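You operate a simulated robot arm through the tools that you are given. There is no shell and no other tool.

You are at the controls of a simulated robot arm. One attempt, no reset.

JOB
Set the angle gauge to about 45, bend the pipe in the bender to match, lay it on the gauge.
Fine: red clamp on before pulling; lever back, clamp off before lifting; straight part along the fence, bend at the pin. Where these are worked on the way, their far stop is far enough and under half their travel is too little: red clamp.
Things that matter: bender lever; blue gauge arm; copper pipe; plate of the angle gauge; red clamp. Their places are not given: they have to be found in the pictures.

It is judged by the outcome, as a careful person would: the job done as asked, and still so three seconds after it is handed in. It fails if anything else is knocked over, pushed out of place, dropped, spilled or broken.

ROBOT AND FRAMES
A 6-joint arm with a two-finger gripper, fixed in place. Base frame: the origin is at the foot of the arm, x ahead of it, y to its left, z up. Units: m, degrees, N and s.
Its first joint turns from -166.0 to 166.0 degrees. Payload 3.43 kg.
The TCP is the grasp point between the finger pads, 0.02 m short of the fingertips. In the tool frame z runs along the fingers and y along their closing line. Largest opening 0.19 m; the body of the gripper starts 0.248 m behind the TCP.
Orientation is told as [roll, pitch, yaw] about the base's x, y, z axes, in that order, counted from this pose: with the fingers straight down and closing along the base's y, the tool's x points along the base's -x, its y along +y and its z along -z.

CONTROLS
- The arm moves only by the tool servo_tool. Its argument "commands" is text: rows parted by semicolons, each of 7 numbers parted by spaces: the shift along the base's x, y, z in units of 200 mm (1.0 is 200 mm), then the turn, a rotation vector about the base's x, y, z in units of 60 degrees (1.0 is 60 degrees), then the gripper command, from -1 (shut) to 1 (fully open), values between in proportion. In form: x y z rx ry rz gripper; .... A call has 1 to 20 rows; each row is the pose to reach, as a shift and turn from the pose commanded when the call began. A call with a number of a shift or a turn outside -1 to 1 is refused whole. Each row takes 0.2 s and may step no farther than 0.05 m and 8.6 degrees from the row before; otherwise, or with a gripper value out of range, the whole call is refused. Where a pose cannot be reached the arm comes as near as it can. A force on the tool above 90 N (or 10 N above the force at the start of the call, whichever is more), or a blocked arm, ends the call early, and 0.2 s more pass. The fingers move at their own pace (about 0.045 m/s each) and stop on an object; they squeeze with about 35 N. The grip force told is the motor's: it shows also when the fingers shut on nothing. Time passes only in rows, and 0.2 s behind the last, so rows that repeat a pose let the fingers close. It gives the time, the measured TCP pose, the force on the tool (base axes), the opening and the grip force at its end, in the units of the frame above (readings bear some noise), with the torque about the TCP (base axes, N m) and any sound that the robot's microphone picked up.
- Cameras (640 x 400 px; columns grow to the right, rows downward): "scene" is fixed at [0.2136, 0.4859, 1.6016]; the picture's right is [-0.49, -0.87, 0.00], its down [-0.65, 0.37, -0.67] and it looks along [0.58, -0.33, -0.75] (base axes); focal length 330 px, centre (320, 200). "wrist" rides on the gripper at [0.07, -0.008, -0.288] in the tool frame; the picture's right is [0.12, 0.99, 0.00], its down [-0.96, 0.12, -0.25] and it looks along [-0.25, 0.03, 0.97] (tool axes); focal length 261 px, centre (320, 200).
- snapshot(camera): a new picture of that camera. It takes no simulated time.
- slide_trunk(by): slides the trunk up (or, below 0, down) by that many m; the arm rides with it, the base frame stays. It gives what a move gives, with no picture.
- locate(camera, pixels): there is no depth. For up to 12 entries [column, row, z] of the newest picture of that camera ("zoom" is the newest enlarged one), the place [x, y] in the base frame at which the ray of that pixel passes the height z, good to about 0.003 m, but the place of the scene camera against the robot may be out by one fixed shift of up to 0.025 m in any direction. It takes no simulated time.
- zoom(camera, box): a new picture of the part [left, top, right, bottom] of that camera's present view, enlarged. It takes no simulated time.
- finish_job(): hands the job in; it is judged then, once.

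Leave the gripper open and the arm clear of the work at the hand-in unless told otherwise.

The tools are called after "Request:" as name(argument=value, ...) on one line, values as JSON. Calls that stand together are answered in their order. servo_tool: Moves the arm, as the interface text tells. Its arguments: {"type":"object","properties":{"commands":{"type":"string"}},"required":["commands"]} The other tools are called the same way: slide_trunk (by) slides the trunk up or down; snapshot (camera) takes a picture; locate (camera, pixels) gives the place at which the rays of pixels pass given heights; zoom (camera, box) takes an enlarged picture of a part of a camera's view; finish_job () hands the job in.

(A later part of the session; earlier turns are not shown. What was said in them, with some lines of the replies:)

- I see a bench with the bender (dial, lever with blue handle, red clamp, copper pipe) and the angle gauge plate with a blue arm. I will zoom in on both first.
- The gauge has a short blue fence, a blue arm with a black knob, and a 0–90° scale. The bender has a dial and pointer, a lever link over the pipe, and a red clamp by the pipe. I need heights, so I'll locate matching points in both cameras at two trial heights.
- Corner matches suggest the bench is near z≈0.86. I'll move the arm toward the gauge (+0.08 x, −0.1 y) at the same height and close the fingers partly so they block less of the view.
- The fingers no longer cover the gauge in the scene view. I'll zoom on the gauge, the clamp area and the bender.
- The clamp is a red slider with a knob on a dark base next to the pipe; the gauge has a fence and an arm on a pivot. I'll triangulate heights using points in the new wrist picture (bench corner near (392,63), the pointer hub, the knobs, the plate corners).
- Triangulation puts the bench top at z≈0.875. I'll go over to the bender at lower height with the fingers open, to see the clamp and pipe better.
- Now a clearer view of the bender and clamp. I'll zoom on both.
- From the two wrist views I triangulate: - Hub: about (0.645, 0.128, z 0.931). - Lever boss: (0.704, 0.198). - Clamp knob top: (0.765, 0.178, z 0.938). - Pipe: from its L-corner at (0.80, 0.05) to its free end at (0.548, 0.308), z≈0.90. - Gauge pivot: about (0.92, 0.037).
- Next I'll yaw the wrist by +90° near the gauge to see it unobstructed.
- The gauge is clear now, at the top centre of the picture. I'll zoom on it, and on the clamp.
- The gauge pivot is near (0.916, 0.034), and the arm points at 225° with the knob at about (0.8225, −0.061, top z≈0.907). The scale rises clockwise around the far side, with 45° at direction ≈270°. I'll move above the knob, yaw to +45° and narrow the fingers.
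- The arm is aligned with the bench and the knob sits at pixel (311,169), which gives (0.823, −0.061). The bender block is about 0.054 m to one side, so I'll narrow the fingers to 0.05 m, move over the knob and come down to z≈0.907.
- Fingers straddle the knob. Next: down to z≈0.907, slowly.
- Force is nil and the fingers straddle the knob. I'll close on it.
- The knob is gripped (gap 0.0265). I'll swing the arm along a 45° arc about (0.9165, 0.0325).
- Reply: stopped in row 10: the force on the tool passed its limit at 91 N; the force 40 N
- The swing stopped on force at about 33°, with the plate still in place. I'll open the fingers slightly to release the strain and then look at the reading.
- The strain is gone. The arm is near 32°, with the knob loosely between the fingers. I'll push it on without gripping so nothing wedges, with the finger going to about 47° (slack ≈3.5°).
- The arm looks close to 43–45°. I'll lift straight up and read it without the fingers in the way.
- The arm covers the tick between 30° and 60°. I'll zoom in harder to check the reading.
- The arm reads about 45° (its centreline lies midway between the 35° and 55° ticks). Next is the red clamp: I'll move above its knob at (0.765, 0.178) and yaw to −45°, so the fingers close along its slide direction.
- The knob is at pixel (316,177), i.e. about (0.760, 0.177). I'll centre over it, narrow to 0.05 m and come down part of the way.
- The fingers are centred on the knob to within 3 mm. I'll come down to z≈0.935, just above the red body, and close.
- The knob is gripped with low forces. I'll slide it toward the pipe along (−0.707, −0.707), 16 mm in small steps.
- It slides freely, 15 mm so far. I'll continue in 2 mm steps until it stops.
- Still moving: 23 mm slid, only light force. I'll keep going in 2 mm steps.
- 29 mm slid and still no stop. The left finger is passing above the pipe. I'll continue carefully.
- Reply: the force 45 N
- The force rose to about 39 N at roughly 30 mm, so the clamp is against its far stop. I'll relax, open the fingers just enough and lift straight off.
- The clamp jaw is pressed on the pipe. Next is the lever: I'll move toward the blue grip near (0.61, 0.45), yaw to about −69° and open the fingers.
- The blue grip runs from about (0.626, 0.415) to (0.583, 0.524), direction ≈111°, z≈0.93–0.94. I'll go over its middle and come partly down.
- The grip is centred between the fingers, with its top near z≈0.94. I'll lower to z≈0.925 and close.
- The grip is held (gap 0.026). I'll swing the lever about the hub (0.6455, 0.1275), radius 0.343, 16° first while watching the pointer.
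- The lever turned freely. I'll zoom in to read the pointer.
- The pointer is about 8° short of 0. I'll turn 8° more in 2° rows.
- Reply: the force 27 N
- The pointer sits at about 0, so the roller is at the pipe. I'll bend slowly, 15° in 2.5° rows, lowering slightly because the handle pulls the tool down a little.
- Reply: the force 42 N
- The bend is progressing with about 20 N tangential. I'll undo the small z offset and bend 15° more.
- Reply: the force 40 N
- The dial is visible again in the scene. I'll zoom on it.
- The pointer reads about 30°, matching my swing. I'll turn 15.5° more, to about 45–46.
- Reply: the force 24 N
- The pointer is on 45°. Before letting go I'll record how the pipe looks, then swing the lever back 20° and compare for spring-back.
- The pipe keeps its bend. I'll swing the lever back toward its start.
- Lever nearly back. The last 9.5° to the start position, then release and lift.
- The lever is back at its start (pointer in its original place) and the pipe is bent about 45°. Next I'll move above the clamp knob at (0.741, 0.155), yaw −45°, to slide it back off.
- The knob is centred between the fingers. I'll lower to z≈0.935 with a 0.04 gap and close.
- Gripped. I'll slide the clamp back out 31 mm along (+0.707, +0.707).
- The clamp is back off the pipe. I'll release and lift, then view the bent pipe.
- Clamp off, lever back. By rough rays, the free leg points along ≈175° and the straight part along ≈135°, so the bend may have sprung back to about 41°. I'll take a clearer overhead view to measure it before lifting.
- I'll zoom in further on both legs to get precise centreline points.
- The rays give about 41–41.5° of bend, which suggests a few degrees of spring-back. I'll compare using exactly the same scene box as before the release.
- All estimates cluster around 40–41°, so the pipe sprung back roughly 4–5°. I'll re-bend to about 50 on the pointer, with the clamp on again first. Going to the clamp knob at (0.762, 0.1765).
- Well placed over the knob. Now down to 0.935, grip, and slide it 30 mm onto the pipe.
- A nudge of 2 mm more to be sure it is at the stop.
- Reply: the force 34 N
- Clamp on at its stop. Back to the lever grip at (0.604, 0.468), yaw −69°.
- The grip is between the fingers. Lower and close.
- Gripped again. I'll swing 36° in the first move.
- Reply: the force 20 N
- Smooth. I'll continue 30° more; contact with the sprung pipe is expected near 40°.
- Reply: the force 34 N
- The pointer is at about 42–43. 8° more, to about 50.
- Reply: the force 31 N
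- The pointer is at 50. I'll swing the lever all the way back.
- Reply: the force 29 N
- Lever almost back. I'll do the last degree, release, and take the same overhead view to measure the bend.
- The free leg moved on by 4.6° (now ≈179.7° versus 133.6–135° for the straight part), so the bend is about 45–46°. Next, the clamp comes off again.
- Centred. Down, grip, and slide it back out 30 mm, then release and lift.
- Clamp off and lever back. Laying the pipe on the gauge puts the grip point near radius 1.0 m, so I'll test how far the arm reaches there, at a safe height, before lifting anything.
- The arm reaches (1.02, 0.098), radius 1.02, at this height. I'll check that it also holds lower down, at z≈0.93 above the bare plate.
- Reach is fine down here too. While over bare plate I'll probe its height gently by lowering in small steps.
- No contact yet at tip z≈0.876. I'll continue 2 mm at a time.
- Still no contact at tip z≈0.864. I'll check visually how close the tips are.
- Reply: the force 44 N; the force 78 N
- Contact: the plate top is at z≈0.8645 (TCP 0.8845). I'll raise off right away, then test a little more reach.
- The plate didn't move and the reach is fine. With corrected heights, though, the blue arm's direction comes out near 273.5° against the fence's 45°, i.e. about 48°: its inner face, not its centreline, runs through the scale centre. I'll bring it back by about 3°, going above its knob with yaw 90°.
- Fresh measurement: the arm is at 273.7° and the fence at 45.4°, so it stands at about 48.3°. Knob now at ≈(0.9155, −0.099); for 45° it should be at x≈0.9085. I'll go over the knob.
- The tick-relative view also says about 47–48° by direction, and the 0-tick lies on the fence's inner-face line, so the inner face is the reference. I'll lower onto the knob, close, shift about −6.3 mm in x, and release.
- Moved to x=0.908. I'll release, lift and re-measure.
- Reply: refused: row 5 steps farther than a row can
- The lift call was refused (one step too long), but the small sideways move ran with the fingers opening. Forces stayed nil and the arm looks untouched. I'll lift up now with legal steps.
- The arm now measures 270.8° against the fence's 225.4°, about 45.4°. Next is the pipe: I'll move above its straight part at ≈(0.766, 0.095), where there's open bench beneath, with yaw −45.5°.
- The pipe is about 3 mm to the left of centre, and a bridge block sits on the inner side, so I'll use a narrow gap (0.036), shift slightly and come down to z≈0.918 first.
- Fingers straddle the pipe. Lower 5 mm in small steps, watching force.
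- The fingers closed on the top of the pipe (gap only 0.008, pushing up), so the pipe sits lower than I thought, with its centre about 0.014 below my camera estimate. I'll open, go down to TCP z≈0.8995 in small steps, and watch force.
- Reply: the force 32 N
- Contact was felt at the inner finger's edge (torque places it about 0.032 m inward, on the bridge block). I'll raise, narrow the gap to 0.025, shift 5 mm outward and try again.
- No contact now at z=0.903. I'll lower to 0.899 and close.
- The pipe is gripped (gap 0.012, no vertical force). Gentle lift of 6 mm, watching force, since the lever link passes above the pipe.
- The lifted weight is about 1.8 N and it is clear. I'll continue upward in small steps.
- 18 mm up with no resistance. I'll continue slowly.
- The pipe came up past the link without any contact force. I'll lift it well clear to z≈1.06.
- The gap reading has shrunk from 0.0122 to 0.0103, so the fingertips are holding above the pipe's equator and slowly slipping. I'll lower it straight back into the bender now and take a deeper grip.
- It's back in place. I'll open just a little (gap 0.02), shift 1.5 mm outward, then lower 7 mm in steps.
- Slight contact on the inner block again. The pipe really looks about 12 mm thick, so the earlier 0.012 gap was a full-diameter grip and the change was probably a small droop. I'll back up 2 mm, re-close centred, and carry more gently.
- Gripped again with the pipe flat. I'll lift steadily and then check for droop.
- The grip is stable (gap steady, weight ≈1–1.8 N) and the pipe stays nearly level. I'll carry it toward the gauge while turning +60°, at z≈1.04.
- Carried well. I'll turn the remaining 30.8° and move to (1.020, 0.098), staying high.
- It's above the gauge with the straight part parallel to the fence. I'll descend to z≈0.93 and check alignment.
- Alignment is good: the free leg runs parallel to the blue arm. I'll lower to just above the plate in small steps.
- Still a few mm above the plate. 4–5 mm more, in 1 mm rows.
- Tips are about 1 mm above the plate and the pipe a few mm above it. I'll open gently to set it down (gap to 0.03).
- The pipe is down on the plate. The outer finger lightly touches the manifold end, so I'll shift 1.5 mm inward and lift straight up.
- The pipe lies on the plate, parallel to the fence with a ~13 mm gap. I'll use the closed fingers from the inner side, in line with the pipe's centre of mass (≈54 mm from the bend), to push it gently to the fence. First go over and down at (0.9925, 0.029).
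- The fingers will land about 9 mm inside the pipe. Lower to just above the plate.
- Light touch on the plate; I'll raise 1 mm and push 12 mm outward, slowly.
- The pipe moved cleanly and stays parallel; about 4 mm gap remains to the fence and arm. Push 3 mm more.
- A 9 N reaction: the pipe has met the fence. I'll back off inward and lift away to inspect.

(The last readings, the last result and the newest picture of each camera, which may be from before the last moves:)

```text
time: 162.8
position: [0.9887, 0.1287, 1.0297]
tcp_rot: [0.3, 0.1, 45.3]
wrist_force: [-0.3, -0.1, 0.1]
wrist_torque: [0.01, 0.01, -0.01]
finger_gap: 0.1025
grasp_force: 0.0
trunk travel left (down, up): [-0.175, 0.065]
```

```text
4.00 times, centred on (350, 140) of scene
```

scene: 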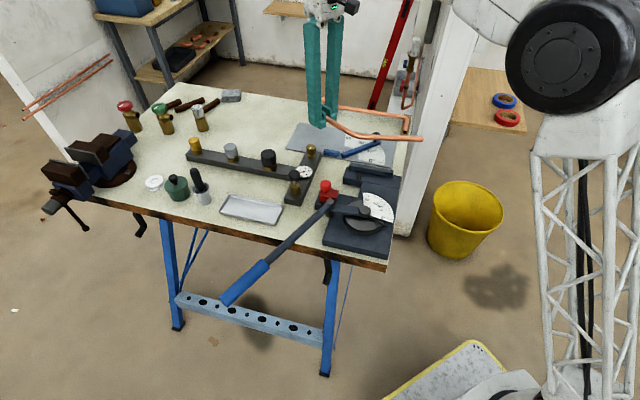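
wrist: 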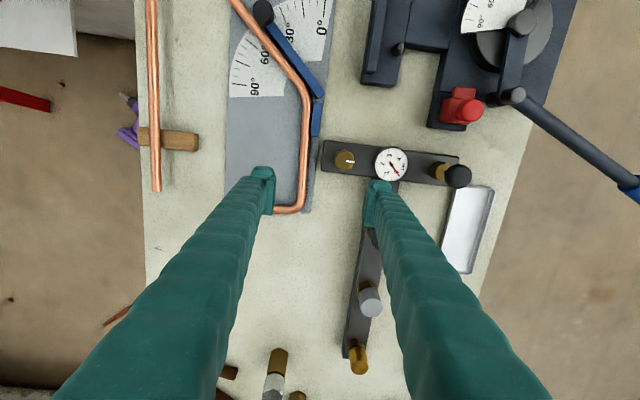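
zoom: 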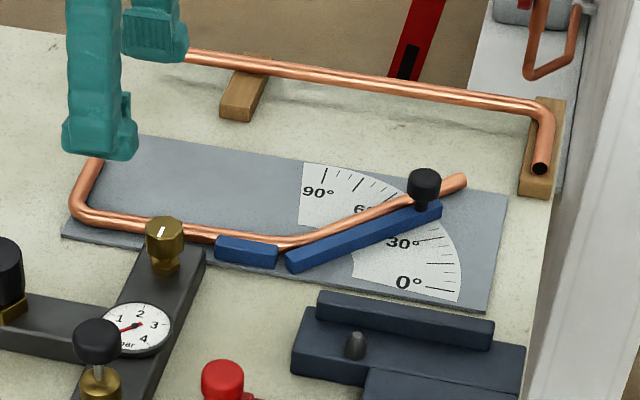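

The pipe rests along fence and arm with the bend at the pivot. I'll zoom in to check parallelism and the gaps.

Request:
zoom(camera="wrist", box=[260, 60, 350, 220])

Request:
zoom(camera="wrist", box=[220, 0, 340, 120])

Request:
zoom(camera="scene", box=[310, 120, 398, 175])

```text
2.50 times, centred on (305, 140) of wrist
```

zoom: 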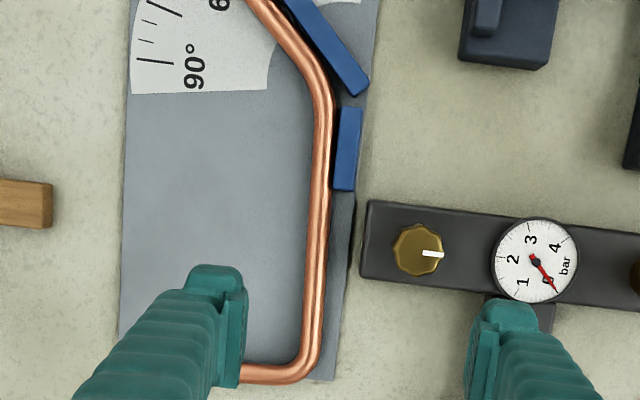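

```text
3.33 times, centred on (280, 60) of wrist
```

zoom: 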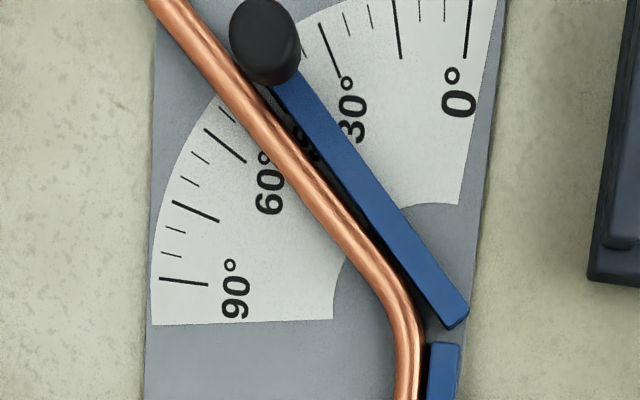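

```text
7.27 times, centred on (354, 148) of scene
```

zoom: 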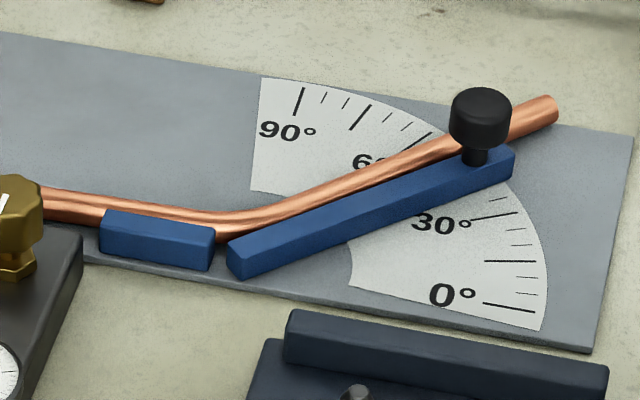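

Everything matches: straight part on the fence, free leg along the 45° arm, bend at the pivot. I'll retract the arm up and back with the gripper open, then take a final look.

Request:
servo_tool(commands="0 0 0.15 0 0 0 1; 0 0 0.35 0 0 0 1; 0 0 0.55 0 0 0 1; -0.2 0 0.7 0 0 0 1; -0.4 0 0.78 0 0 0 1; -0.6 0 0.78 0 0 0 1; -0.8 0 0.78 0 0 0 1; -1 0 0.78 0 0 0 1; -1 0 0.78 0 0 0 1")

Request:
servo_tool(commands="-0.2 0 0 0 0 0 1; -0.4 0 0 0 0 0 1; -0.6 0 0 0 0 0 1; -0.6 0 0 0 0 0 1; -0.6 0 0 0 0 0 1; -0.6 0 0 0 0 0 1")

Request:
snapshot(camera="scene")

Request:
zoom(camera="scene", box=[260, 90, 430, 270])

Request:
snapshot(camera="wrist")

```text
time: 164.8
position: [0.7878, 0.1276, 1.1861]
tcp_rot: [0.3, -0.1, 45.3]
wrist_force: [-1.4, -0.1, 1.1]
wrist_torque: [0.06, -0.05, 0.03]
finger_gap: 0.1901
grasp_force: 0.0
trunk travel left (down, up): [-0.175, 0.065]
```

```text
time: 166.2
position: [0.668, 0.1285, 1.1854]
tcp_rot: [0.4, 0.1, 45.3]
wrist_force: [0.2, 0.7, 0.4]
wrist_torque: [-0.01, 0.02, -0.02]
finger_gap: 0.1896
grasp_force: 0.0
trunk travel left (down, up): [-0.175, 0.065]
```

```text
taken
```

scene: 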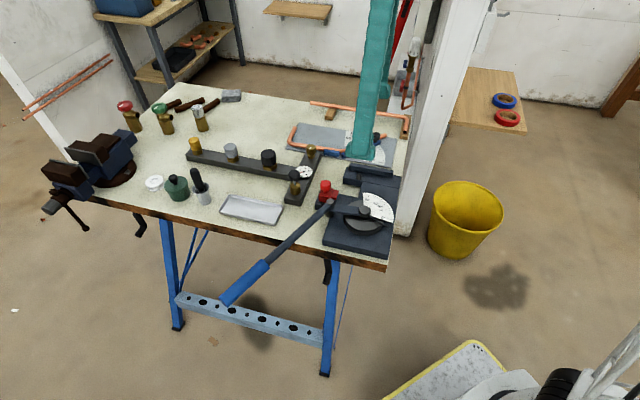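

```text
2.22 times, centred on (345, 180) of scene
```

zoom: 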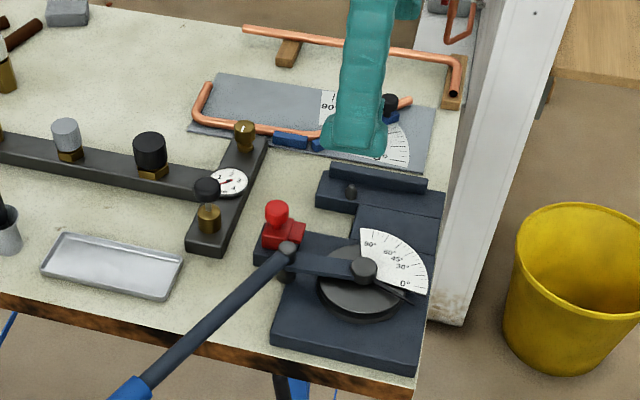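

```text
taken
```

wrist: 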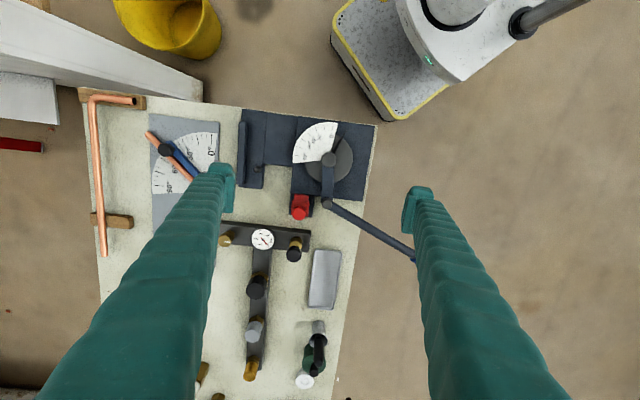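

The scene is in order. The pipe lies on the gauge, the arm stands at about 45°, the lever is back and the clamp is off. Nothing else was disturbed, the gripper is open and the arm is clear. Handing in.

Request:
finish_job()

```text
The job is handed in.
```

I set the gauge to about 45°, bent the pipe to match, and laid it on the gauge. I've handed the job in but have no verdict yet.

- **Gauge:** The blue arm measured about 45.4° from the fence in the camera views. My first setting turned out to be about 48°, so I brought it back.
- **Bend:** The first pull took the pointer to 45, but the pipe sprang back to about 41°. I put the clamp on again and pulled to 50. The pipe then measured about 45–46°.
- **Clamp and lever:** The red clamp was against its far stop for both pulls. The lever was back and the clamp off before I lifted the pipe.
- **Laying it down:** I set the pipe on the plate and pushed it gently until it met the fence. The straight part lies along the fence, the bent leg runs beside the blue arm, and the bend sits at the arm's pivot. I could see no separate pin on the gauge, so I took the pivot to be it.

- **First lift:** I put the pipe back in the bender after the first lift because the grip looked like it was slipping.
- **Extra contacts:** I pressed on the gauge plate with up to 76 N while probing its height, and one finger brushed the gas manifold. I saw no sign in the pictures that either had moved.
- **Set-down:** The pipe dropped a few millimetres onto the plate when I released it.

In the last pictures nothing else looked disturbed. The gripper is open and the arm is clear of the work.
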